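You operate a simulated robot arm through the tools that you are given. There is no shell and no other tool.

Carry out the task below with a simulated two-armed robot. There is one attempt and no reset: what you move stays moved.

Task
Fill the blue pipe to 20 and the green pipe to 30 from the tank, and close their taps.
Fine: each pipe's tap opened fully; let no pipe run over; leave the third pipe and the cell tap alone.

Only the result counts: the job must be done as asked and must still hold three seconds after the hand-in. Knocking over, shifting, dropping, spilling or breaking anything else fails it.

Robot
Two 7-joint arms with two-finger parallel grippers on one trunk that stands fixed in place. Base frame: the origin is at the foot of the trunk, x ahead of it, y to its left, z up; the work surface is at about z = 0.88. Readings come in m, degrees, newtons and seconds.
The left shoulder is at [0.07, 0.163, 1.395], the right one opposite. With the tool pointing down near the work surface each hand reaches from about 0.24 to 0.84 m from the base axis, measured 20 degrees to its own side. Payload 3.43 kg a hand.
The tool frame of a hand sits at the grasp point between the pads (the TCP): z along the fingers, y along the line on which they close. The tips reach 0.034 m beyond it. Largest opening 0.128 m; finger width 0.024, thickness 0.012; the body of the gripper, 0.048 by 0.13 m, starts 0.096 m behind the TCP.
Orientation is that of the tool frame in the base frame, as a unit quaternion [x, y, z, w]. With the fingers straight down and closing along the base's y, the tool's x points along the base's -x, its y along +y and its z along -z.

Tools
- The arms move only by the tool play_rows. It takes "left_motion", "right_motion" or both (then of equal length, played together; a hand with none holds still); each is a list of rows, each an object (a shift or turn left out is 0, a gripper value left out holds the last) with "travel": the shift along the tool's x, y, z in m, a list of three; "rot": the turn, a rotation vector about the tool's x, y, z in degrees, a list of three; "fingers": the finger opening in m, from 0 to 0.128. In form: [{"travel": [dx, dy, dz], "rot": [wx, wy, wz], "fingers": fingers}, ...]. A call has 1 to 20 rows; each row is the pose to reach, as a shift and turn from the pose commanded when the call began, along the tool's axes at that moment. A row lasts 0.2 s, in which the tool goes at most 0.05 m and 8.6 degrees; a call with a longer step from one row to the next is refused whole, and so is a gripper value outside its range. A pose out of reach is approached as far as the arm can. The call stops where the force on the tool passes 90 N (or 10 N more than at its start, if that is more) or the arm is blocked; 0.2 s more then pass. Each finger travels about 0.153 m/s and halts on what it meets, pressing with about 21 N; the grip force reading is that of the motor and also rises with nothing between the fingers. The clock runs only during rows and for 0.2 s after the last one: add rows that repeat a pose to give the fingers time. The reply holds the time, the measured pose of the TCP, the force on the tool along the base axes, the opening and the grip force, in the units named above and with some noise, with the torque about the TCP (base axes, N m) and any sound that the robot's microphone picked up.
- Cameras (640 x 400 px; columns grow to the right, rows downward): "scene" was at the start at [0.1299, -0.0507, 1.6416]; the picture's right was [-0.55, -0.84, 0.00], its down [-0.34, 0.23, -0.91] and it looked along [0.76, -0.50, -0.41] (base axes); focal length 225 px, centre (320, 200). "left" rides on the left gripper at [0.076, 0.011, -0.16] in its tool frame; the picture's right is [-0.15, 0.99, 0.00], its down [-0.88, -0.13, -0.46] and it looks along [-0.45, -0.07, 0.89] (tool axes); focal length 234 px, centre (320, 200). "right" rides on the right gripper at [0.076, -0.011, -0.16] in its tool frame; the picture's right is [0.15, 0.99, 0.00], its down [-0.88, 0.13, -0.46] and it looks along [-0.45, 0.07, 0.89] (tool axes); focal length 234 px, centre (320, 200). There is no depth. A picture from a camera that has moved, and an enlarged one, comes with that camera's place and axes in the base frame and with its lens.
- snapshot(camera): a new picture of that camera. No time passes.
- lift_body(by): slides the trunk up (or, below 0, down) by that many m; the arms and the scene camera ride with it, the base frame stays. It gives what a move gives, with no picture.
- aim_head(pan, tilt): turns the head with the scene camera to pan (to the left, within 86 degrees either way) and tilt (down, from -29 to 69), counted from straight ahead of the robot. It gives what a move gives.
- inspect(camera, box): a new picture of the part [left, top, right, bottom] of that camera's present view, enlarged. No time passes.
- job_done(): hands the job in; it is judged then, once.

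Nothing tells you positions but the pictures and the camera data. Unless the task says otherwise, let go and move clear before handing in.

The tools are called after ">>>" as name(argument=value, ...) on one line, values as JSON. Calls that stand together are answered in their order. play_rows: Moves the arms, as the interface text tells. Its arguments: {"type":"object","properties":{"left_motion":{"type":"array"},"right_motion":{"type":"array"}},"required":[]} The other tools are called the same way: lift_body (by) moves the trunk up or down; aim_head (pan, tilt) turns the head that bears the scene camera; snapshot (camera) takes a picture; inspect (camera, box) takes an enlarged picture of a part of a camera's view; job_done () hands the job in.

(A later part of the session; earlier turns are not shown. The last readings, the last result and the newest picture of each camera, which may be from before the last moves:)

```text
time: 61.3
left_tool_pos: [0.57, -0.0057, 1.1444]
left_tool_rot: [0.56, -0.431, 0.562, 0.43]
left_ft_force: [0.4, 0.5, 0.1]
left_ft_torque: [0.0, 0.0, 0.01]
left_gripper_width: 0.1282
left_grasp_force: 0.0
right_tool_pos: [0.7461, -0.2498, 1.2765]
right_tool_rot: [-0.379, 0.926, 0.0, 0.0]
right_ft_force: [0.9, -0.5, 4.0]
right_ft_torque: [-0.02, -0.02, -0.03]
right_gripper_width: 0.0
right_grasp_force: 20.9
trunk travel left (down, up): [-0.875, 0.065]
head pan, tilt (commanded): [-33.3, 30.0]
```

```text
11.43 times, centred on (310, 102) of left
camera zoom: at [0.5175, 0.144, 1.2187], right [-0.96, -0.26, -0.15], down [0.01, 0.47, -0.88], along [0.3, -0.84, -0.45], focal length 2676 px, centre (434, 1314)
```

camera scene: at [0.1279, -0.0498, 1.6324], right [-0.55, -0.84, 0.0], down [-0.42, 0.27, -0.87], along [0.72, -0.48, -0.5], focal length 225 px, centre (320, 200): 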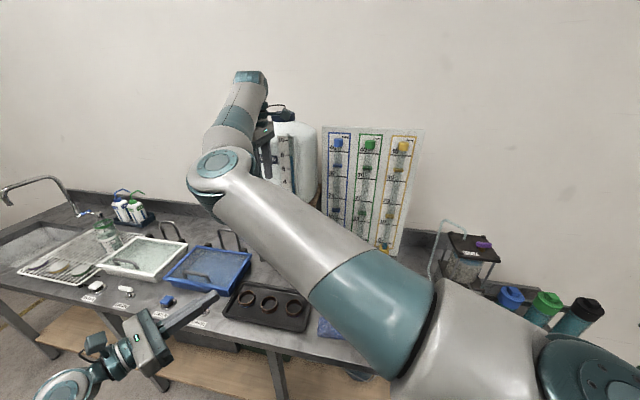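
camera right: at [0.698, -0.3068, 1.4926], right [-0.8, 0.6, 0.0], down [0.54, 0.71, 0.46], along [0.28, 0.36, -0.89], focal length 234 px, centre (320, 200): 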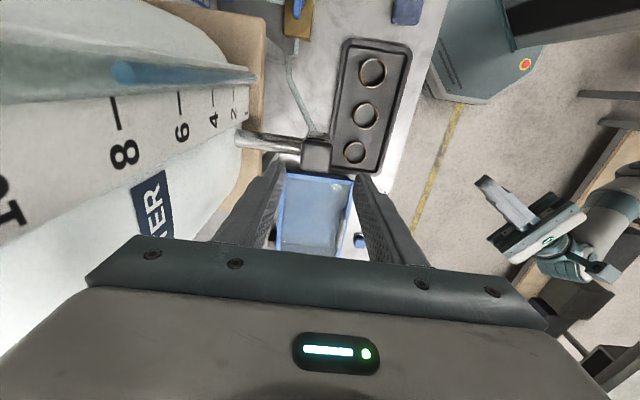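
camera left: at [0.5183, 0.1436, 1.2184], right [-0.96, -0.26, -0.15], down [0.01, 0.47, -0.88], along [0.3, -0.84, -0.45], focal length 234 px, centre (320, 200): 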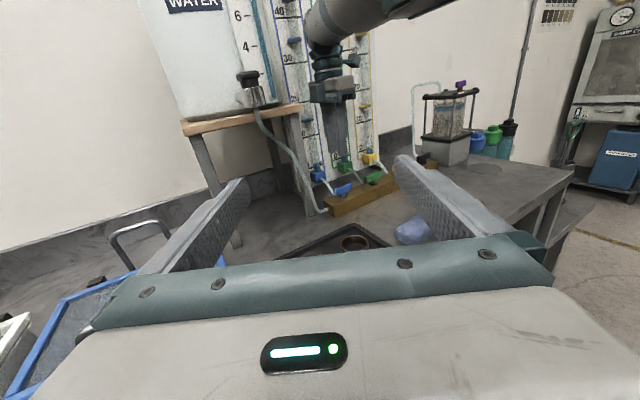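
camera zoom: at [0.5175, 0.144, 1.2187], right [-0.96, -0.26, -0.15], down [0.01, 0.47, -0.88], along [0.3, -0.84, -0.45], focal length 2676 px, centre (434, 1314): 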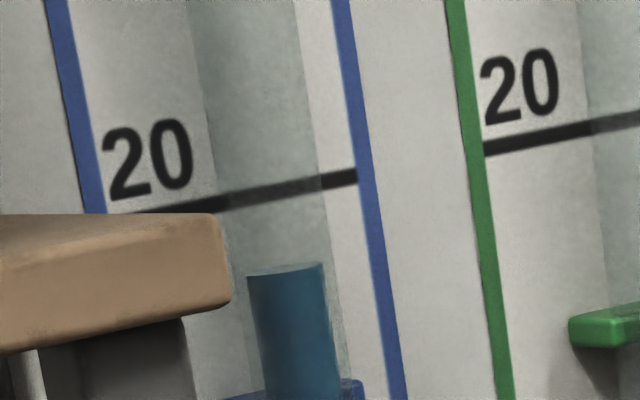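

Blue reads about 18.3 after parallax correction. I'll hold 0.4 s more and then lift off.

>>> play_rows(right_motion=[{"travel": [0.0, 0.0, 0.0]}, {"travel": [0.0, 0.0, 0.0]}, {"travel": [0.0, 0.0, -0.014]}, {"travel": [0.0, 0.0, -0.02]}])

>>> inspect(camera="left", box=[280, 50, 340, 130])

>>> inspect(camera="left", box=[295, 85, 325, 120])

```text
time: 62.3
left_tool_pos: [0.569, -0.0073, 1.1436]
left_tool_rot: [0.561, -0.431, 0.562, 0.43]
left_ft_force: [-0.2, 0.3, -1.0]
left_ft_torque: [-0.02, 0.02, 0.01]
left_gripper_width: 0.1281
left_grasp_force: 0.1
right_tool_pos: [0.746, -0.2502, 1.2956]
right_tool_rot: [-0.379, 0.925, -0.001, 0.0]
right_ft_force: [-0.9, -0.9, 0.3]
right_ft_torque: [-0.01, 0.0, 0.01]
right_gripper_width: 0.0
right_grasp_force: 21.2
trunk travel left (down, up): [-0.875, 0.065]
head pan, tilt (commanded): [-33.3, 30.0]
```

```text
5.00 times, centred on (310, 90) of left
camera zoom: at [0.5176, 0.1441, 1.2186], right [-0.96, -0.26, -0.15], down [0.01, 0.47, -0.88], along [0.3, -0.84, -0.45], focal length 1171 px, centre (370, 750)
```

zoom: 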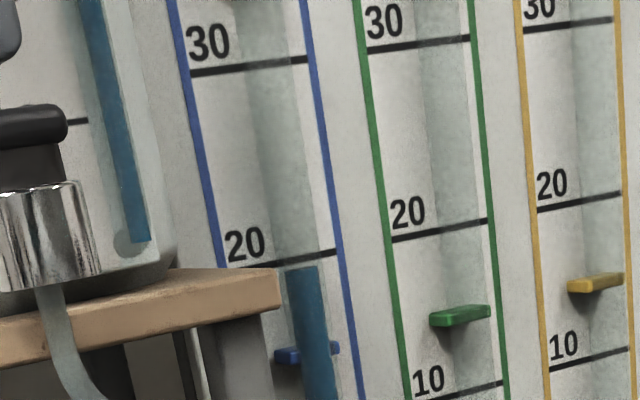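

```text
11.43 times, centred on (310, 102) of left
camera zoom: at [0.5176, 0.1441, 1.2186], right [-0.96, -0.26, -0.15], down [0.01, 0.47, -0.88], along [0.3, -0.84, -0.45], focal length 2676 px, centre (434, 1314)
```

zoom: 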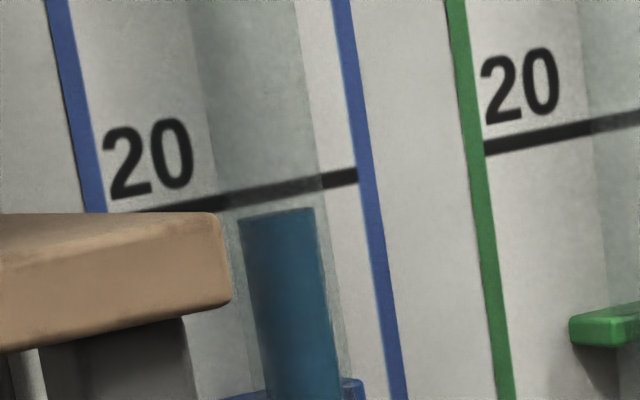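

Blue reads about 19.6 and the flow has stopped. I'll give one very brief tap to add the last few millimetres.

>>> play_rows(right_motion=[{"travel": [0.0, 0.0, 0.012]}, {"travel": [0.0, 0.0, 0.0205]}, {"travel": [0.0, 0.0, 0.002]}])

>>> inspect(camera="left", box=[295, 85, 325, 120])

```text
time: 63.1
left_tool_pos: [0.5691, -0.0057, 1.1442]
left_tool_rot: [0.561, -0.431, 0.561, 0.43]
left_ft_force: [0.4, -0.3, -0.3]
left_ft_torque: [-0.01, -0.03, 0.01]
left_gripper_width: 0.128
left_grasp_force: 0.0
right_tool_pos: [0.748, -0.2514, 1.2939]
right_tool_rot: [-0.378, 0.926, -0.001, -0.001]
right_ft_force: [-0.3, -0.1, -0.1]
right_ft_torque: [0.0, -0.03, 0.01]
right_gripper_width: 0.0
right_grasp_force: 21.0
trunk travel left (down, up): [-0.875, 0.065]
head pan, tilt (commanded): [-33.3, 30.0]
heard: click
```

```text
11.43 times, centred on (310, 102) of left
camera zoom: at [0.5175, 0.144, 1.2186], right [-0.96, -0.26, -0.15], down [0.01, 0.47, -0.88], along [0.3, -0.84, -0.45], focal length 2676 px, centre (434, 1314)
```

zoom: 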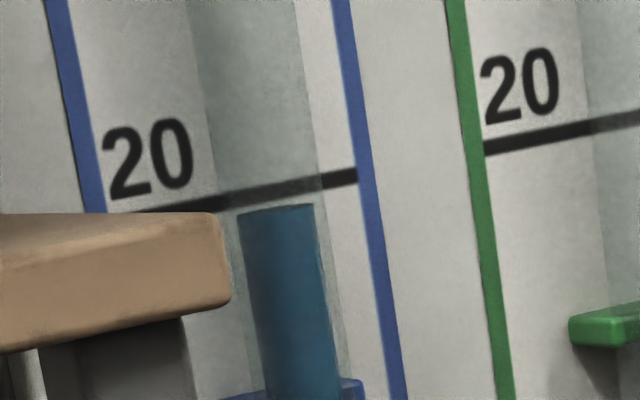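

>>> play_rows(right_motion=[{"travel": [0.0, 0.0, 0.0115]}, {"travel": [0.0, 0.0, 0.021]}, {"travel": [0.0, 0.0, 0.002]}])

>>> inspect(camera="left", box=[295, 85, 325, 120])

>>> inspect(camera="scene", box=[310, 110, 430, 290])

```text
time: 63.9
left_tool_pos: [0.57, -0.0067, 1.1445]
left_tool_rot: [0.56, -0.431, 0.561, 0.43]
left_ft_force: [0.1, -0.8, -0.5]
left_ft_torque: [-0.03, 0.0, -0.04]
left_gripper_width: 0.1282
left_grasp_force: 0.0
right_tool_pos: [0.7469, -0.2518, 1.2925]
right_tool_rot: [-0.379, 0.925, -0.001, 0.0]
right_ft_force: [0.3, 1.0, 0.1]
right_ft_torque: [-0.03, -0.04, 0.04]
right_gripper_width: 0.0003
right_grasp_force: 21.2
trunk travel left (down, up): [-0.875, 0.065]
head pan, tilt (commanded): [-33.3, 30.0]
heard: click
```

```text
11.43 times, centred on (310, 102) of left
camera zoom: at [0.5176, 0.1439, 1.2186], right [-0.96, -0.26, -0.15], down [0.01, 0.47, -0.88], along [0.3, -0.84, -0.45], focal length 2676 px, centre (434, 1314)
```

zoom: 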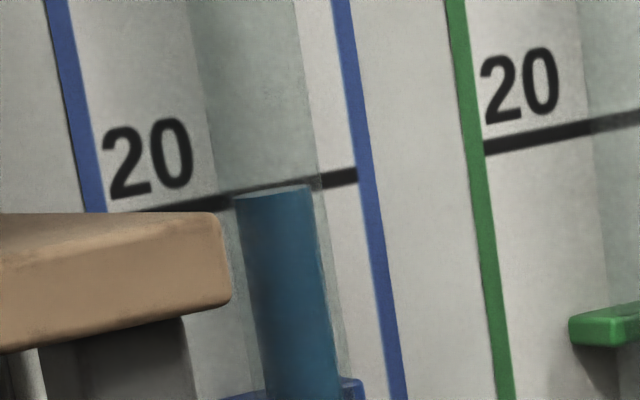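

```text
2.22 times, centred on (370, 200) of scene
camera zoom: at [0.1281, -0.0496, 1.6323], right [-0.55, -0.84, 0.0], down [-0.42, 0.27, -0.87], along [0.72, -0.48, -0.5], focal length 499 px, centre (209, 200)
```

zoom: 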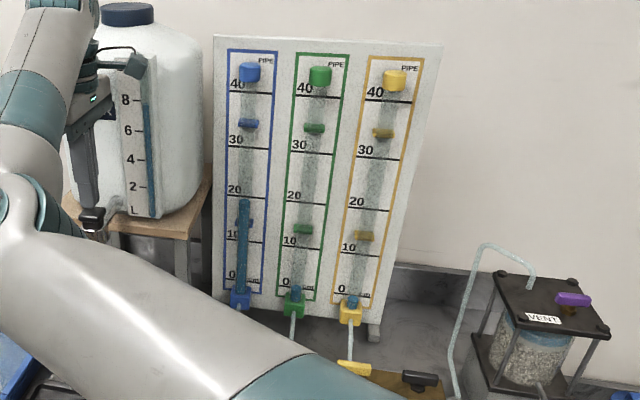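

Blue now reads about 20.0–20.1 from both cameras. The tank tap is released, so I'll take the right hand back to the blue tap to close it.

>>> play_rows(right_motion=[{"travel": [0.02, 0.01, -0.035], "rot": [0, 0, -8]}, {"travel": [0.05, 0.015, -0.06], "rot": [0, 0, -16]}, {"travel": [0.09, 0.015, -0.065], "rot": [0, 0, -24]}, {"travel": [0.13, 0.015, -0.065], "rot": [0, 0, -32]}, {"travel": [0.165, 0.015, -0.05], "rot": [0, 0, -40]}, {"travel": [0.19, 0.01, -0.02], "rot": [0, 0, -48]}, {"travel": [0.1988, 0.0, 0.02], "rot": [0, 0, -56], "fingers": 0.036}, {"travel": [0.1988, -0.015, 0.058], "rot": [0, 0, -64]}, {"travel": [0.1988, -0.03, 0.09], "rot": [0, 0, -72]}, {"travel": [0.1988, -0.045, 0.12], "rot": [0, 0, -80]}, {"travel": [0.1988, -0.055, 0.15], "rot": [0, 0, -87]}, {"travel": [0.1988, -0.0646, 0.1745], "rot": [0, 0, -91.5]}])

>>> inspect(camera="right", box=[200, 0, 440, 240])

>>> inspect(camera="left", box=[270, 60, 390, 220])

```text
time: 66.5
left_tool_pos: [0.571, -0.0073, 1.1441]
left_tool_rot: [0.561, -0.431, 0.561, 0.429]
left_ft_force: [-0.2, -0.1, 0.7]
left_ft_torque: [0.04, 0.02, -0.02]
left_gripper_width: 0.1279
left_grasp_force: 0.0
right_tool_pos: [0.651, -0.4367, 1.1165]
right_tool_rot: [0.927, -0.374, 0.0, 0.0]
right_ft_force: [0.5, -1.1, 0.2]
right_ft_torque: [0.01, -0.02, -0.01]
right_gripper_width: 0.0361
right_grasp_force: 0.0
right hand out of reach, approached as far as the arm can: row 1, 2, 3, 4, 5
trunk travel left (down, up): [-0.875, 0.065]
head pan, tilt (commanded): [-33.3, 30.0]
```

```text
1.67 times, centred on (320, 120) of right
camera zoom: at [0.7141, -0.4803, 1.2775], right [-0.58, -0.81, 0.0], down [-0.72, 0.52, 0.46], along [-0.37, 0.26, -0.89], focal length 390 px, centre (320, 333)
```

zoom: 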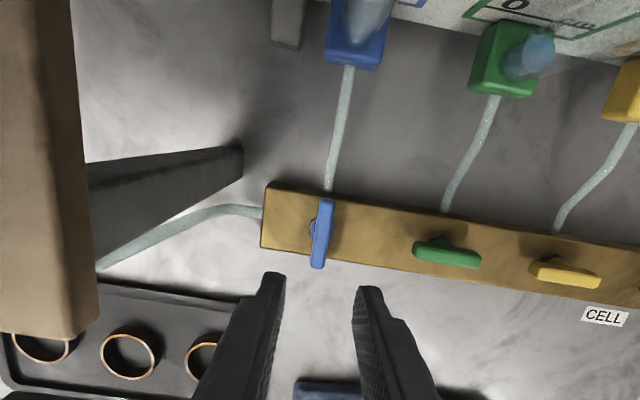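

```text
2.50 times, centred on (330, 140) of left
camera zoom: at [0.5183, 0.1434, 1.2184], right [-0.96, -0.26, -0.15], down [0.01, 0.47, -0.88], along [0.3, -0.84, -0.45], focal length 585 px, centre (295, 350)
```

zoom: 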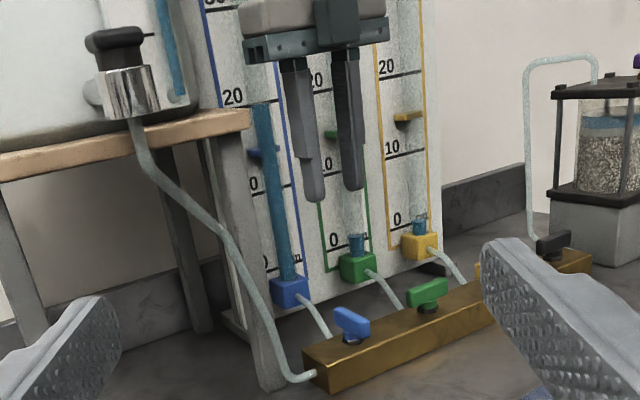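

>>> play_rows(right_motion=[{"travel": [0, 0, 0.04]}, {"travel": [0, 0, 0.08]}, {"travel": [0, 0, 0.12]}, {"travel": [0, 0, 0.148]}, {"travel": [0, 0, 0.148], "fingers": 0.0}, {"travel": [0, 0, 0.148], "fingers": 0.0}])

>>> inspect(camera="right", box=[200, 0, 440, 240])

```text
time: 67.9
left_tool_pos: [0.5697, -0.0074, 1.1449]
left_tool_rot: [0.561, -0.431, 0.561, 0.431]
left_ft_force: [-0.3, -0.5, 0.2]
left_ft_torque: [0.0, -0.04, -0.02]
left_gripper_width: 0.128
left_grasp_force: 0.1
right_tool_pos: [0.6484, -0.4366, 0.972]
right_tool_rot: [0.927, -0.375, 0.0, 0.001]
right_ft_force: [-6.5, -1.3, -2.6]
right_ft_torque: [0.4, 0.06, -0.81]
right_gripper_width: 0.0129
right_grasp_force: 44.3
trunk travel left (down, up): [-0.875, 0.065]
head pan, tilt (commanded): [-33.3, 30.0]
```

```text
1.67 times, centred on (320, 120) of right
camera zoom: at [0.7117, -0.4807, 1.1301], right [-0.58, -0.81, 0.0], down [-0.72, 0.52, 0.46], along [-0.37, 0.26, -0.89], focal length 390 px, centre (320, 333)
```

zoom: 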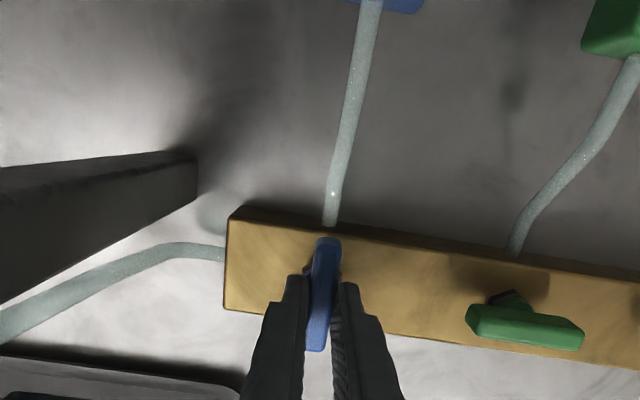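

Blue's handle is gripped again. I'll turn it clockwise back to its closed stop.

>>> play_rows(right_motion=[{"rot": [0, 0, 8], "fingers": 0.0}, {"rot": [0, 0, 16], "fingers": 0.0}, {"rot": [0, 0, 24], "fingers": 0.0}, {"rot": [0, 0, 32], "fingers": 0.0}, {"rot": [0, 0, 40], "fingers": 0.0}, {"rot": [0, 0, 48], "fingers": 0.0}, {"rot": [0, 0, 56], "fingers": 0.0}, {"rot": [0, 0, 64], "fingers": 0.0}, {"rot": [0, 0, 72], "fingers": 0.0}, {"rot": [0, 0, 80], "fingers": 0.0}, {"rot": [0, 0, 88], "fingers": 0.0}, {"rot": [0, 0, 94], "fingers": 0.0}, {"rot": [0, 0, 96], "fingers": 0.0}])

>>> inspect(camera="right", box=[220, 60, 420, 240])

>>> inspect(camera="left", box=[270, 60, 390, 220])

```text
time: 70.7
left_tool_pos: [0.5689, -0.006, 1.1439]
left_tool_rot: [0.561, -0.43, 0.562, 0.429]
left_ft_force: [0.2, 0.0, -0.8]
left_ft_torque: [0.03, -0.03, -0.01]
left_gripper_width: 0.1282
left_grasp_force: 0.1
right_tool_pos: [0.6523, -0.4361, 0.9707]
right_tool_rot: [-0.343, 0.939, -0.002, 0.001]
right_ft_force: [4.1, -4.6, 1.8]
right_ft_torque: [0.12, 0.32, 1.31]
right_gripper_width: 0.0143
right_grasp_force: 45.4
trunk travel left (down, up): [-0.875, 0.065]
head pan, tilt (commanded): [-33.3, 30.0]
```

```text
2.22 times, centred on (320, 150) of right
camera zoom: at [0.6013, -0.493, 1.1301], right [-0.75, 0.66, 0.0], down [0.59, 0.67, 0.46], along [0.3, 0.34, -0.89], focal length 520 px, centre (320, 311)
```

zoom: 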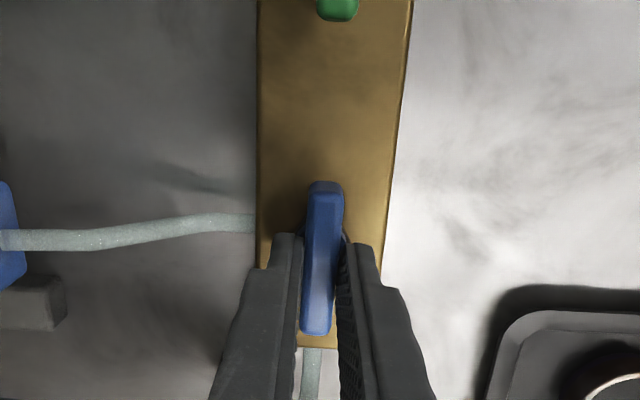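

```text
2.50 times, centred on (330, 140) of left
camera zoom: at [0.5181, 0.1434, 1.2186], right [-0.96, -0.26, -0.15], down [0.01, 0.47, -0.88], along [0.3, -0.84, -0.45], focal length 585 px, centre (295, 350)
```

zoom: 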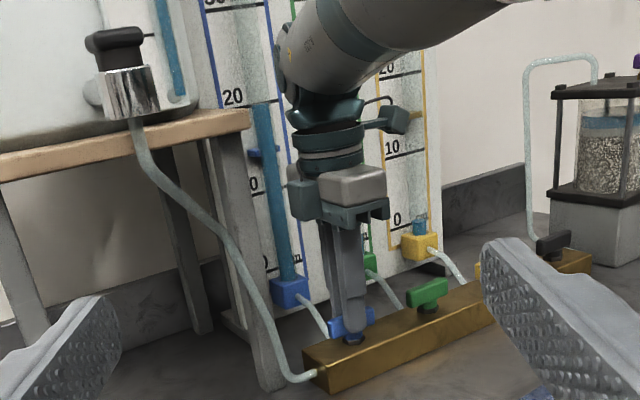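

Blue is closed at its stop and still reads 20. I'll release it, lift, and move over the green tap.

>>> play_rows(right_motion=[{"fingers": 0.036}, {"fingers": 0.036}, {"travel": [0, 0, -0.04]}, {"travel": [0, 0, -0.08], "rot": [0, 0, -2]}, {"travel": [0.03, -0.002, -0.11], "rot": [0, 0, -4.5]}, {"travel": [0.07, -0.005, -0.11], "rot": [0, 0, -4.5]}, {"travel": [0.1087, -0.0083, -0.11], "rot": [0, 0, -4.5]}])

>>> inspect(camera="right", box=[220, 40, 420, 240])

>>> inspect(camera="left", box=[270, 60, 390, 220])

```text
time: 72.3
left_tool_pos: [0.5679, -0.0071, 1.1448]
left_tool_rot: [0.561, -0.431, 0.561, 0.43]
left_ft_force: [0.4, -0.3, -0.2]
left_ft_torque: [0.0, 0.0, -0.01]
left_gripper_width: 0.1281
left_grasp_force: 0.0
right_tool_pos: [0.5727, -0.5144, 1.0791]
right_tool_rot: [-0.379, 0.925, 0.0, 0.0]
right_ft_force: [-0.5, -0.1, 0.1]
right_ft_torque: [0.02, -0.03, 0.01]
right_gripper_width: 0.0359
right_grasp_force: 0.1
trunk travel left (down, up): [-0.875, 0.065]
head pan, tilt (commanded): [-33.3, 30.0]
```

```text
2.00 times, centred on (320, 140) of right
camera zoom: at [0.5262, -0.5751, 1.2393], right [-0.8, 0.6, 0.0], down [0.54, 0.71, 0.46], along [0.27, 0.36, -0.89], focal length 468 px, centre (320, 320)
```

zoom: 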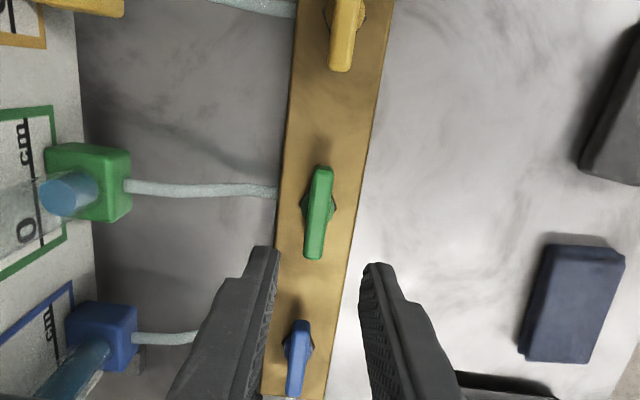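

```text
2.50 times, centred on (330, 140) of left
camera zoom: at [0.5174, 0.143, 1.2189], right [-0.96, -0.26, -0.15], down [0.01, 0.47, -0.88], along [0.3, -0.84, -0.45], focal length 585 px, centre (295, 350)
```

zoom: 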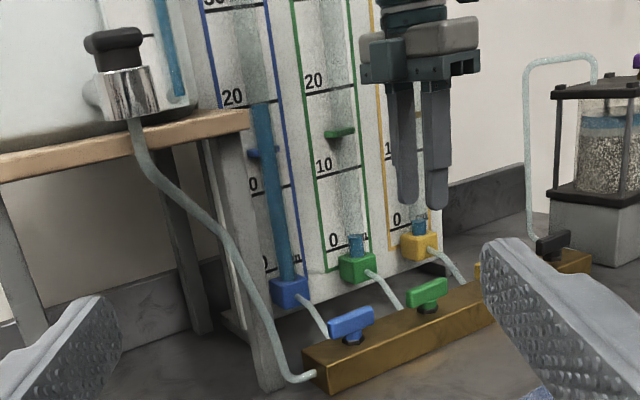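

Blue is shut and the hand is nearly centred on green. I'll come down and grip the green handle.

>>> play_rows(right_motion=[{"travel": [0, -0.002, 0.03]}, {"travel": [0, -0.002, 0.06]}, {"travel": [0, -0.002, 0.09]}, {"travel": [0, -0.002, 0.11]}, {"travel": [0, -0.002, 0.11], "fingers": 0.0}, {"travel": [0, -0.002, 0.11], "fingers": 0.0}])

>>> inspect(camera="right", box=[220, 40, 420, 240])

>>> inspect(camera="left", box=[270, 60, 390, 220])

```text
time: 73.7
left_tool_pos: [0.5704, -0.0069, 1.1448]
left_tool_rot: [0.561, -0.431, 0.561, 0.43]
left_ft_force: [0.1, -0.2, 0.8]
left_ft_torque: [0.0, -0.01, 0.01]
left_gripper_width: 0.1281
left_grasp_force: 0.0
right_tool_pos: [0.5742, -0.5143, 0.9714]
right_tool_rot: [-0.38, 0.925, -0.001, -0.001]
right_ft_force: [0.7, -1.1, -1.1]
right_ft_torque: [-0.38, 0.49, 0.43]
right_gripper_width: 0.0128
right_grasp_force: 45.2
trunk travel left (down, up): [-0.875, 0.065]
head pan, tilt (commanded): [-33.3, 30.0]
```

```text
2.00 times, centred on (320, 140) of right
camera zoom: at [0.5283, -0.5749, 1.1304], right [-0.8, 0.6, 0.0], down [0.54, 0.71, 0.45], along [0.27, 0.36, -0.89], focal length 468 px, centre (320, 320)
```

zoom: 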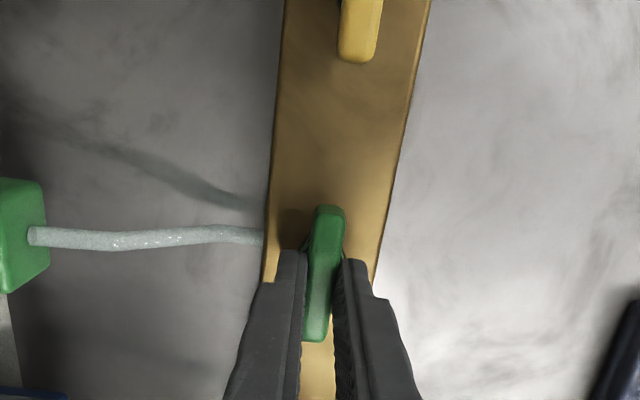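

```text
2.50 times, centred on (330, 140) of left
camera zoom: at [0.5181, 0.1438, 1.2184], right [-0.96, -0.26, -0.15], down [0.01, 0.47, -0.88], along [0.3, -0.84, -0.45], focal length 585 px, centre (295, 350)
```

zoom: 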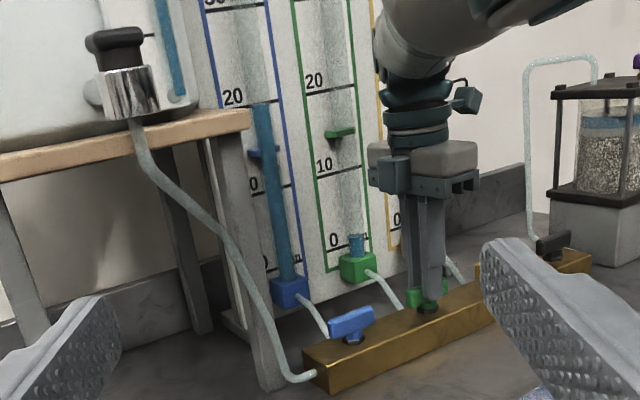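

>>> play_rows(right_motion=[{"rot": [0, 0, -8], "fingers": 0.0}, {"rot": [0, 0, -14], "fingers": 0.0}])

>>> inspect(camera="right", box=[220, 40, 420, 240])

```text
time: 74.3
left_tool_pos: [0.5703, -0.0065, 1.1434]
left_tool_rot: [0.561, -0.43, 0.562, 0.429]
left_ft_force: [0.0, 0.3, 0.9]
left_ft_torque: [0.01, 0.02, -0.01]
left_gripper_width: 0.1281
left_grasp_force: 0.0
right_tool_pos: [0.5742, -0.5154, 0.9709]
right_tool_rot: [-0.49, 0.872, -0.001, -0.001]
right_ft_force: [-2.5, 0.2, -0.4]
right_ft_torque: [-0.52, 0.36, -0.04]
right_gripper_width: 0.0129
right_grasp_force: 45.1
trunk travel left (down, up): [-0.875, 0.065]
head pan, tilt (commanded): [-33.3, 30.0]
```

```text
2.00 times, centred on (320, 140) of right
camera zoom: at [0.5441, -0.5841, 1.1304], right [-0.92, 0.39, 0.0], down [0.35, 0.82, 0.45], along [0.18, 0.42, -0.89], focal length 468 px, centre (320, 320)
```

zoom: 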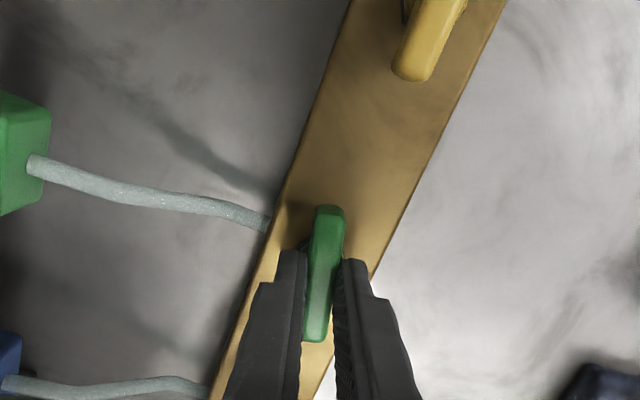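

Green turns freely counter-clockwise as well. I'll turn it fully open to its stop and then release it there.

>>> play_rows(right_motion=[{"rot": [0, 0, -8], "fingers": 0.0}, {"rot": [0, 0, -16], "fingers": 0.0}, {"rot": [0, 0, -24], "fingers": 0.0}, {"rot": [0, 0, -32], "fingers": 0.0}, {"rot": [0, 0, -40], "fingers": 0.0}, {"rot": [0, 0, -48], "fingers": 0.0}, {"rot": [0, 0, -56], "fingers": 0.0}, {"rot": [0, 0, -64], "fingers": 0.0}, {"rot": [0, 0, -72], "fingers": 0.0}, {"rot": [0, 0, -78], "fingers": 0.0}, {"rot": [0, 0, -80], "fingers": 0.0}])

>>> inspect(camera="right", box=[200, 0, 440, 240])

>>> inspect(camera="left", box=[270, 60, 390, 220])

```text
time: 76.7
left_tool_pos: [0.5682, -0.0085, 1.1449]
left_tool_rot: [0.56, -0.432, 0.561, 0.43]
left_ft_force: [0.3, 1.1, -1.0]
left_ft_torque: [-0.05, 0.01, 0.01]
left_gripper_width: 0.1281
left_grasp_force: 0.0
right_tool_pos: [0.5717, -0.5148, 0.9707]
right_tool_rot: [0.935, -0.354, 0.001, 0.0]
right_ft_force: [-20.5, -1.2, -7.0]
right_ft_torque: [-0.05, 0.46, -1.31]
right_gripper_width: 0.0136
right_grasp_force: 45.1
trunk travel left (down, up): [-0.875, 0.065]
head pan, tilt (commanded): [-33.3, 30.0]
```

```text
1.67 times, centred on (320, 120) of right
camera zoom: at [0.636, -0.5561, 1.1303], right [-0.55, -0.84, 0.0], down [-0.75, 0.49, 0.46], along [-0.38, 0.25, -0.89], focal length 390 px, centre (320, 333)
```

zoom: 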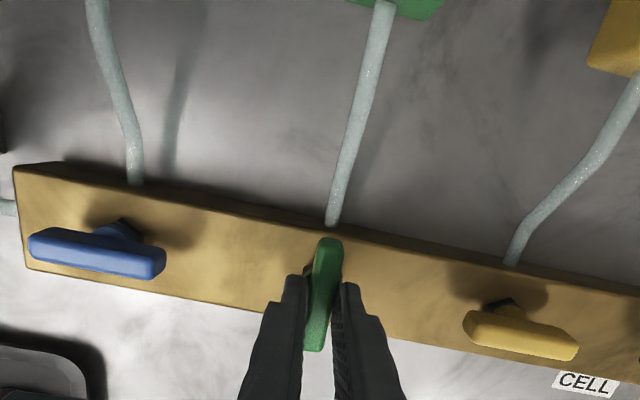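

```text
2.50 times, centred on (330, 140) of left
camera zoom: at [0.5156, 0.1429, 1.2196], right [-0.96, -0.26, -0.15], down [0.01, 0.47, -0.88], along [0.3, -0.84, -0.45], focal length 585 px, centre (295, 350)
```

zoom: 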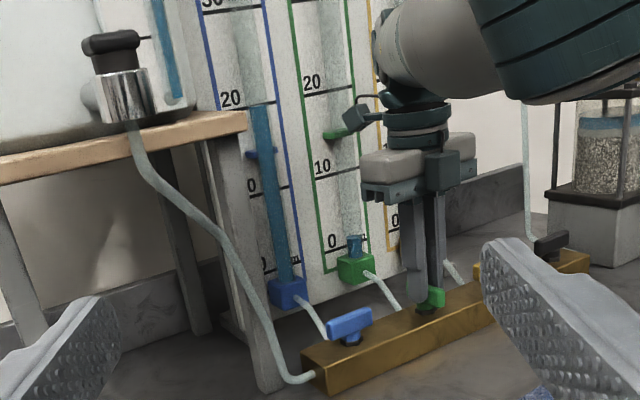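

Green is fully open at its stop. I'll release it, lift clear, and return to the tank cap.

>>> play_rows(right_motion=[{"fingers": 0.036}, {"fingers": 0.036}, {"travel": [0, 0, -0.04]}, {"travel": [0, 0, -0.08]}, {"travel": [0, 0, -0.12]}, {"travel": [0, 0, -0.16]}])

>>> inspect(camera="right", box=[200, 0, 440, 240])

>>> play_rows(right_motion=[{"travel": [-0.03, 0, -0.03], "rot": [0, 0, 6], "fingers": 0.0}, {"travel": [-0.055, 0, -0.065], "rot": [0, 0, 12], "fingers": 0.0}, {"travel": [-0.07, -0.01, -0.1], "rot": [0, 0, 18]}, {"travel": [-0.08, -0.035, -0.13], "rot": [0, 0, 24]}, {"travel": [-0.085, -0.065, -0.16], "rot": [0, 0, 30]}, {"travel": [-0.085, -0.1, -0.18], "rot": [0, 0, 36]}, {"travel": [-0.085, -0.14, -0.19], "rot": [0, 0, 42]}, {"travel": [-0.085, -0.18, -0.2], "rot": [0, 0, 48]}, {"travel": [-0.08, -0.22, -0.2], "rot": [0, 0, 54]}, {"travel": [-0.07, -0.255, -0.2], "rot": [0, 0, 62]}, {"travel": [-0.06, -0.285, -0.2], "rot": [0, 0, 70]}, {"travel": [-0.05, -0.305, -0.195], "rot": [0, 0, 78]}, {"travel": [-0.0439, -0.3142, -0.185], "rot": [0, 0, 86]}, {"travel": [-0.0439, -0.3142, -0.17], "rot": [0, 0, 94]}, {"travel": [-0.0439, -0.3142, -0.17], "rot": [0, 0, 94]}])

>>> inspect(camera="right", box=[230, 80, 400, 240])

>>> inspect(camera="left", box=[210, 0, 400, 190])

```text
time: 78.1
left_tool_pos: [0.57, -0.0058, 1.1451]
left_tool_rot: [0.561, -0.431, 0.562, 0.43]
left_ft_force: [-0.6, -0.1, -1.1]
left_ft_torque: [0.01, 0.02, -0.02]
left_gripper_width: 0.1281
left_grasp_force: 0.0
right_tool_pos: [0.5747, -0.5111, 1.131]
right_tool_rot: [0.935, -0.354, 0.001, 0.001]
right_ft_force: [1.0, 0.1, -0.1]
right_ft_torque: [0.0, 0.03, -0.01]
right_gripper_width: 0.0363
right_grasp_force: 0.1
trunk travel left (down, up): [-0.875, 0.065]
head pan, tilt (commanded): [-33.3, 30.0]
```

```text
1.67 times, centred on (320, 120) of right
camera zoom: at [0.6391, -0.553, 1.29], right [-0.55, -0.84, 0.0], down [-0.75, 0.49, 0.45], along [-0.38, 0.25, -0.89], focal length 390 px, centre (320, 333)
```

zoom: 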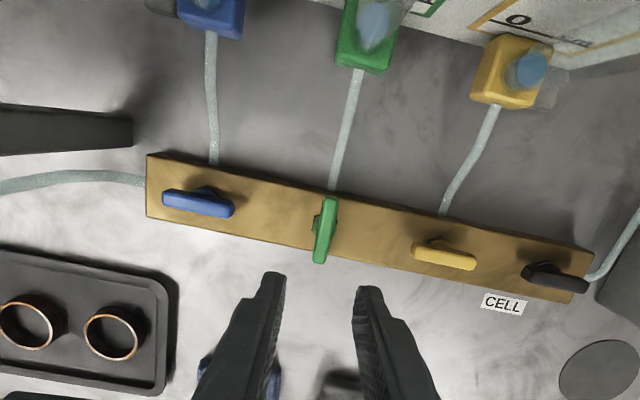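

```text
time: 81.3
left_tool_pos: [0.5692, -0.0061, 1.1443]
left_tool_rot: [0.561, -0.431, 0.561, 0.43]
left_ft_force: [0.5, 0.4, 0.2]
left_ft_torque: [0.02, 0.03, 0.02]
left_gripper_width: 0.128
left_grasp_force: 0.1
right_tool_pos: [0.7503, -0.2479, 1.3005]
right_tool_rot: [-0.378, 0.926, 0.0, 0.001]
right_ft_force: [-0.3, 0.3, -0.1]
right_ft_torque: [0.02, -0.03, 0.04]
right_gripper_width: 0.0001
right_grasp_force: 21.4
right hand out of reach, approached as far as the arm can: row 7, 8, 9, 10, 11
trunk travel left (down, up): [-0.875, 0.065]
head pan, tilt (commanded): [-33.3, 30.0]
```

```text
2.50 times, centred on (315, 160) of right
camera zoom: at [0.7039, -0.308, 1.4607], right [-0.8, 0.6, 0.0], down [0.54, 0.71, 0.45], along [0.28, 0.36, -0.89], focal length 585 px, centre (332, 300)
```

zoom: 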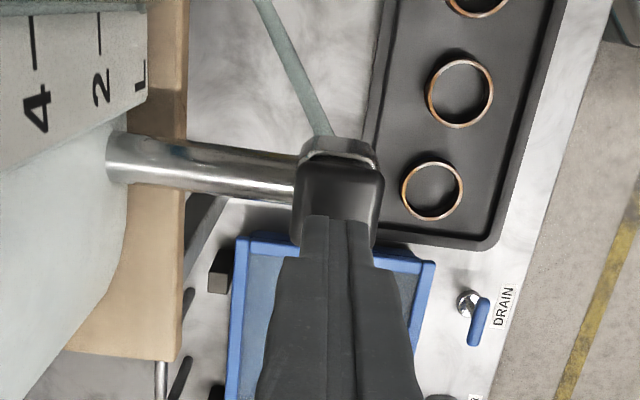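

```text
2.11 times, centred on (305, 95) of left
camera zoom: at [0.5178, 0.1442, 1.2185], right [-0.96, -0.26, -0.15], down [0.01, 0.47, -0.88], along [0.3, -0.84, -0.45], focal length 493 px, centre (352, 421)
```

zoom: 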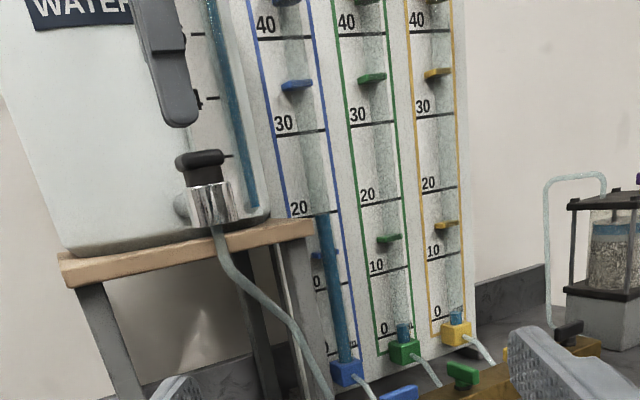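

Green is open, with blue, yellow and the cell tap shut, and the hand is over the cap. I'll press and hold for about 2 s, then read green.

>>> play_rows(right_motion=[{"travel": [0.0, 0.002, 0.014]}, {"travel": [0.0, 0.002, 0.023]}, {"travel": [0.0, 0.002, 0.027]}, {"travel": [0.0, 0.002, 0.027]}, {"travel": [0.0, 0.002, 0.027]}, {"travel": [0.0, 0.002, 0.027]}, {"travel": [0.0, 0.002, 0.027]}, {"travel": [0.0, 0.002, 0.027]}, {"travel": [0.0, 0.002, 0.027]}, {"travel": [0.0, 0.002, 0.027]}])

>>> inspect(camera="left", box=[280, 60, 360, 170])

```text
time: 83.5
left_tool_pos: [0.5695, -0.0066, 1.1453]
left_tool_rot: [0.56, -0.431, 0.561, 0.43]
left_ft_force: [-0.6, -0.3, 0.1]
left_ft_torque: [0.01, -0.02, -0.05]
left_gripper_width: 0.1282
left_grasp_force: 0.1
right_tool_pos: [0.7472, -0.2463, 1.2744]
right_tool_rot: [-0.378, 0.926, -0.002, 0.0]
right_ft_force: [6.8, -2.6, 15.3]
right_ft_torque: [-0.05, -0.2, 0.0]
right_gripper_width: 0.0
right_grasp_force: 21.4
trunk travel left (down, up): [-0.875, 0.065]
head pan, tilt (commanded): [-33.3, 30.0]
heard: click
```

```text
3.64 times, centred on (320, 115) of left
camera zoom: at [0.5173, 0.1442, 1.2189], right [-0.96, -0.26, -0.15], down [0.01, 0.47, -0.88], along [0.3, -0.84, -0.45], focal length 852 px, centre (320, 509)
```

zoom: 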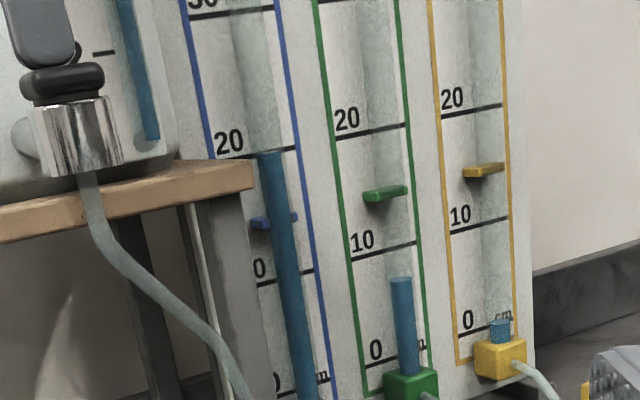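

Green is near 7.5. I'll hold about 3 s more.

>>> play_rows(right_motion=[{"travel": [0, 0, -0.001]}, {"travel": [0, 0, -0.001]}, {"travel": [0, 0, -0.001]}, {"travel": [0, 0, -0.001]}, {"travel": [0, 0, -0.001]}, {"travel": [0, 0, -0.001]}, {"travel": [0, 0, -0.001]}, {"travel": [0, 0, -0.001]}, {"travel": [0, 0, -0.001]}, {"travel": [0, 0, -0.001]}, {"travel": [0, 0, -0.001]}, {"travel": [0, 0, -0.001]}, {"travel": [0, 0, -0.001]}, {"travel": [0, 0, -0.001]}])

>>> inspect(camera="left", box=[280, 30, 360, 140])

```text
time: 86.5
left_tool_pos: [0.5696, -0.0073, 1.1439]
left_tool_rot: [0.561, -0.43, 0.562, 0.429]
left_ft_force: [-0.3, 0.5, 0.2]
left_ft_torque: [-0.03, 0.0, -0.01]
left_gripper_width: 0.128
left_grasp_force: 0.0
right_tool_pos: [0.7489, -0.2474, 1.2745]
right_tool_rot: [-0.379, 0.925, 0.0, 0.0]
right_ft_force: [2.5, 0.2, 7.5]
right_ft_torque: [0.01, -0.02, 0.02]
right_gripper_width: 0.0
right_grasp_force: 20.9
trunk travel left (down, up): [-0.875, 0.065]
head pan, tilt (commanded): [-33.3, 30.0]
```

```text
3.64 times, centred on (320, 85) of left
camera zoom: at [0.5172, 0.1442, 1.2188], right [-0.96, -0.26, -0.15], down [0.01, 0.47, -0.88], along [0.3, -0.84, -0.45], focal length 852 px, centre (320, 618)
```

zoom: 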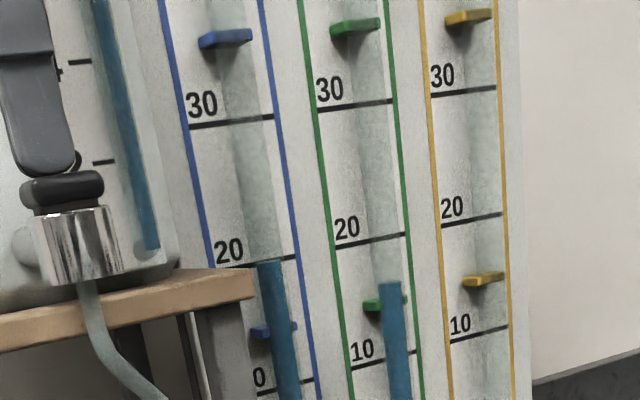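

Green is about 16.5. I'll hold about 2.6 s more, to roughly 23–24.

>>> play_rows(right_motion=[{"travel": [0, 0, 0]}, {"travel": [0, 0, 0]}, {"travel": [0, 0, 0]}, {"travel": [0, 0, 0]}, {"travel": [0, 0, 0]}, {"travel": [0, 0, 0]}, {"travel": [0, 0, 0]}, {"travel": [0, 0, 0]}, {"travel": [0, 0, 0]}, {"travel": [0, 0, 0]}, {"travel": [0, 0, 0]}, {"travel": [0, 0, 0]}])

>>> inspect(camera="left", box=[290, 30, 350, 110])

```text
time: 89.1
left_tool_pos: [0.5695, -0.0067, 1.1436]
left_tool_rot: [0.561, -0.431, 0.561, 0.43]
left_ft_force: [0.8, 0.1, -0.3]
left_ft_torque: [0.04, -0.02, -0.02]
left_gripper_width: 0.1281
left_grasp_force: 0.2
right_tool_pos: [0.7483, -0.2466, 1.2751]
right_tool_rot: [-0.378, 0.926, -0.001, 0.0]
right_ft_force: [1.4, -0.1, 6.9]
right_ft_torque: [0.0, -0.03, 0.0]
right_gripper_width: 0.0
right_grasp_force: 21.2
trunk travel left (down, up): [-0.875, 0.065]
head pan, tilt (commanded): [-33.3, 30.0]
```

```text
5.00 times, centred on (320, 70) of left
camera zoom: at [0.5172, 0.1443, 1.2188], right [-0.96, -0.26, -0.15], down [0.01, 0.47, -0.88], along [0.3, -0.84, -0.45], focal length 1171 px, centre (320, 850)
```

zoom: 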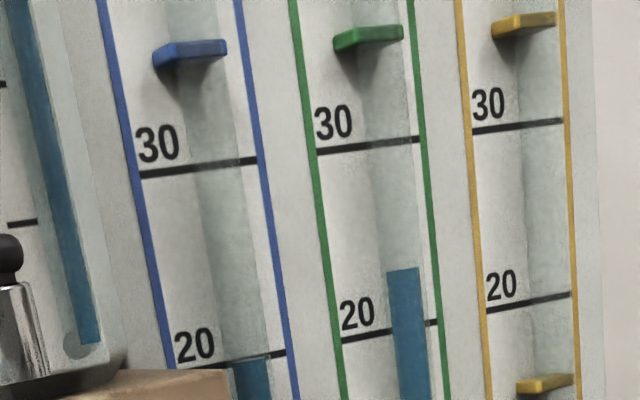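

Green is about 23.2, rising near 2.5 cm/s. I'll hold about 1.6 s more.

>>> play_rows(right_motion=[{"travel": [0, 0, 0]}, {"travel": [0, 0, 0]}, {"travel": [0, 0, 0]}, {"travel": [0, 0, 0]}, {"travel": [0, 0, 0]}, {"travel": [0, 0, 0]}, {"travel": [0, 0, 0]}])

>>> inspect(camera="left", box=[290, 30, 350, 110])

```text
time: 90.7
left_tool_pos: [0.5685, -0.0063, 1.1439]
left_tool_rot: [0.561, -0.431, 0.562, 0.43]
left_ft_force: [0.2, 0.7, -0.2]
left_ft_torque: [0.0, -0.01, 0.05]
left_gripper_width: 0.128
left_grasp_force: 0.1
right_tool_pos: [0.7488, -0.2472, 1.2762]
right_tool_rot: [-0.378, 0.926, 0.0, 0.0]
right_ft_force: [0.3, 0.2, 6.3]
right_ft_torque: [-0.01, -0.03, 0.0]
right_gripper_width: 0.0
right_grasp_force: 20.9
trunk travel left (down, up): [-0.875, 0.065]
head pan, tilt (commanded): [-33.3, 30.0]
```

```text
5.00 times, centred on (320, 70) of left
camera zoom: at [0.5171, 0.1443, 1.2188], right [-0.96, -0.26, -0.15], down [0.01, 0.47, -0.88], along [0.3, -0.84, -0.45], focal length 1171 px, centre (320, 850)
```

zoom: 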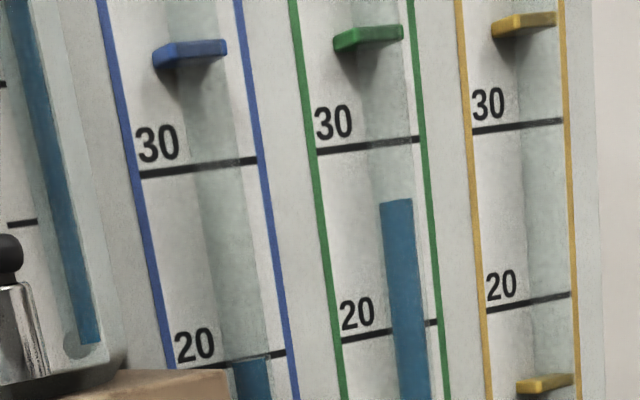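

Green is about 26.8, at about 2.2 cm/s. I'll hold 0.8 s more and measure.

>>> play_rows(right_motion=[{"travel": [0, 0, 0]}, {"travel": [0, 0, 0]}, {"travel": [0, 0, 0]}])

>>> inspect(camera="left", box=[290, 30, 350, 110])

>>> inspect(camera="left", box=[310, 45, 340, 80])

```text
time: 91.5
left_tool_pos: [0.5696, -0.0071, 1.1445]
left_tool_rot: [0.561, -0.431, 0.561, 0.43]
left_ft_force: [0.0, 0.4, 0.8]
left_ft_torque: [-0.02, -0.03, -0.01]
left_gripper_width: 0.1278
left_grasp_force: 0.1
right_tool_pos: [0.7483, -0.2464, 1.2753]
right_tool_rot: [-0.379, 0.926, -0.001, 0.0]
right_ft_force: [1.5, -0.2, 6.1]
right_ft_torque: [0.01, -0.02, -0.02]
right_gripper_width: 0.0
right_grasp_force: 20.5
trunk travel left (down, up): [-0.875, 0.065]
head pan, tilt (commanded): [-33.3, 30.0]
```

```text
5.00 times, centred on (320, 70) of left
camera zoom: at [0.5171, 0.1443, 1.2188], right [-0.96, -0.26, -0.15], down [0.01, 0.47, -0.88], along [0.3, -0.84, -0.45], focal length 1171 px, centre (320, 850)
```

zoom: 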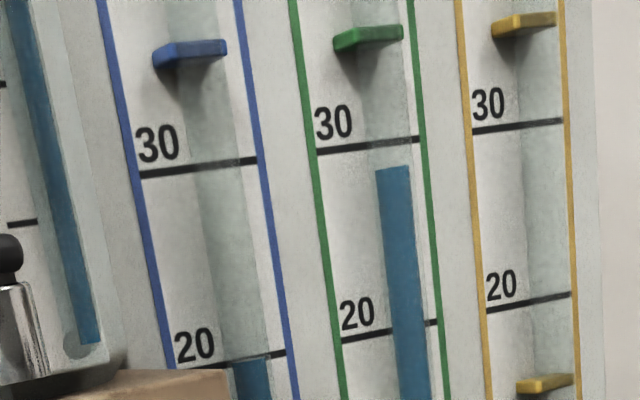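

```text
11.43 times, centred on (325, 62) of left
camera zoom: at [0.5171, 0.1443, 1.2188], right [-0.96, -0.26, -0.15], down [0.01, 0.47, -0.88], along [0.3, -0.84, -0.45], focal length 2676 px, centre (263, 1771)
```

zoom: 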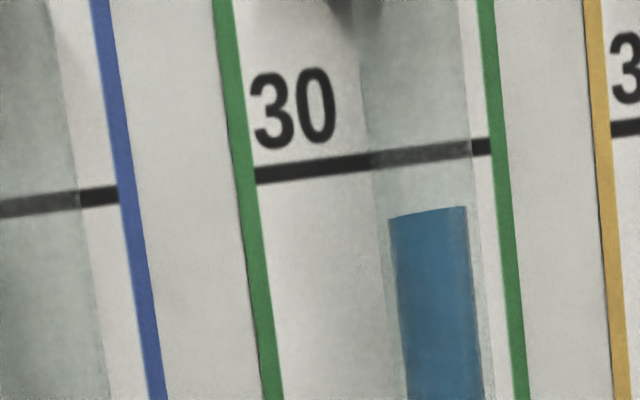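

Green is about 28.6. I'll hold 0.4 s more, then lift off.

>>> play_rows(right_motion=[{"travel": [0, 0, 0]}, {"travel": [0, 0, 0]}, {"travel": [0, 0, -0.014]}, {"travel": [0, 0, -0.02]}])

>>> inspect(camera="left", box=[310, 45, 340, 80])

```text
time: 92.5
left_tool_pos: [0.5703, -0.007, 1.144]
left_tool_rot: [0.56, -0.431, 0.561, 0.431]
left_ft_force: [0.4, 0.3, 0.6]
left_ft_torque: [-0.02, -0.01, 0.01]
left_gripper_width: 0.128
left_grasp_force: 0.1
right_tool_pos: [0.747, -0.2461, 1.2929]
right_tool_rot: [-0.379, 0.926, -0.001, 0.0]
right_ft_force: [0.4, 0.0, -0.1]
right_ft_torque: [-0.01, 0.0, -0.02]
right_gripper_width: 0.0
right_grasp_force: 21.0
trunk travel left (down, up): [-0.875, 0.065]
head pan, tilt (commanded): [-33.3, 30.0]
```

```text
11.43 times, centred on (325, 62) of left
camera zoom: at [0.5177, 0.144, 1.2185], right [-0.96, -0.26, -0.15], down [0.01, 0.47, -0.88], along [0.3, -0.84, -0.45], focal length 2676 px, centre (263, 1771)
```

zoom: 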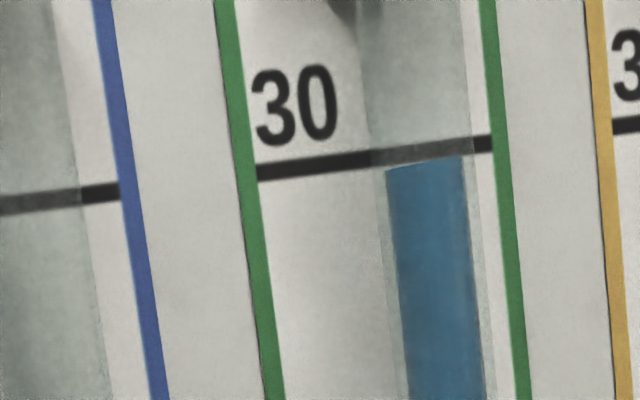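

Green is about 29.6, with no flow. One brief tap will top it up.

>>> play_rows(right_motion=[{"travel": [0.0, 0.0, 0.013]}, {"travel": [0.0, 0.0, 0.023]}, {"travel": [0.0, 0.0, 0.003]}])

>>> inspect(camera="left", box=[310, 45, 340, 80])

>>> inspect(camera="scene", box=[320, 110, 430, 230])

```text
time: 93.3
left_tool_pos: [0.5684, -0.0067, 1.1438]
left_tool_rot: [0.56, -0.431, 0.561, 0.43]
left_ft_force: [-0.6, 0.3, 0.0]
left_ft_torque: [-0.01, 0.0, 0.03]
left_gripper_width: 0.1281
left_grasp_force: 0.0
right_tool_pos: [0.7489, -0.2469, 1.2904]
right_tool_rot: [-0.379, 0.925, -0.001, -0.001]
right_ft_force: [0.0, 0.5, 0.0]
right_ft_torque: [-0.01, 0.02, 0.01]
right_gripper_width: 0.0
right_grasp_force: 20.6
trunk travel left (down, up): [-0.875, 0.065]
head pan, tilt (commanded): [-33.3, 30.0]
heard: click
```

```text
11.43 times, centred on (325, 62) of left
camera zoom: at [0.5175, 0.1439, 1.2186], right [-0.96, -0.26, -0.15], down [0.01, 0.47, -0.88], along [0.3, -0.84, -0.45], focal length 2676 px, centre (263, 1771)
```

zoom: 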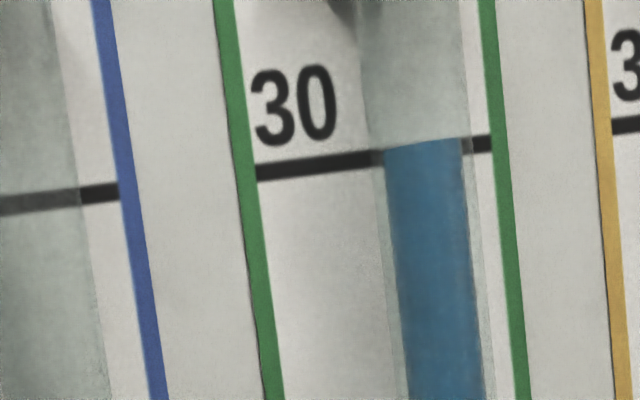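

```text
3.33 times, centred on (375, 170) of scene
camera zoom: at [0.128, -0.0496, 1.6323], right [-0.55, -0.84, 0.0], down [-0.42, 0.27, -0.87], along [0.72, -0.48, -0.5], focal length 749 px, centre (137, 300)
```

zoom: 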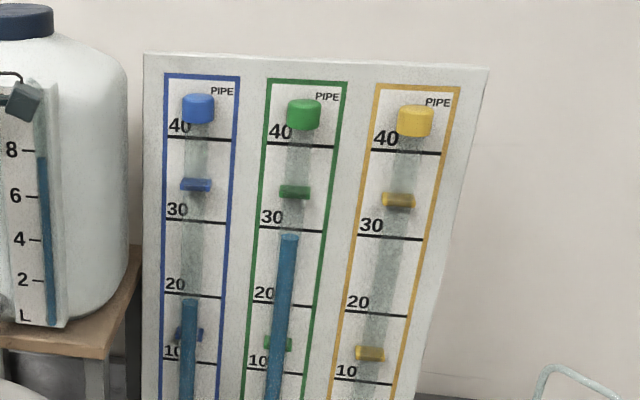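

>>> inspect(camera="scene", box=[335, 170, 375, 210])

>>> inspect(camera="left", box=[295, 85, 325, 120])

```text
10.00 times, centred on (355, 190) of scene
camera zoom: at [0.128, -0.0496, 1.6323], right [-0.55, -0.84, 0.0], down [-0.42, 0.27, -0.87], along [0.72, -0.48, -0.5], focal length 2247 px, centre (-30, 300)
```

zoom: 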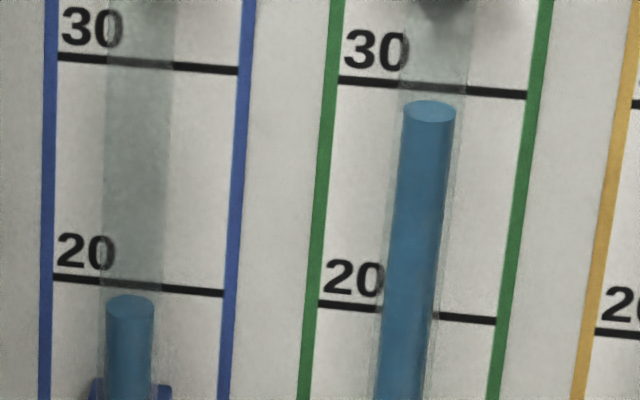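

```text
11.43 times, centred on (310, 102) of left
camera zoom: at [0.5175, 0.1439, 1.2186], right [-0.96, -0.26, -0.15], down [0.01, 0.47, -0.88], along [0.3, -0.84, -0.45], focal length 2676 px, centre (434, 1314)
```

zoom: 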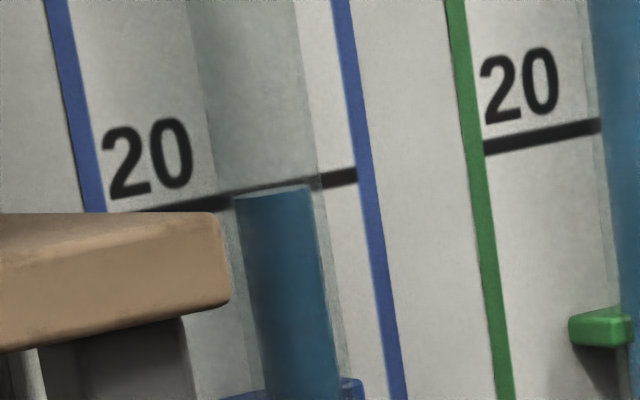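

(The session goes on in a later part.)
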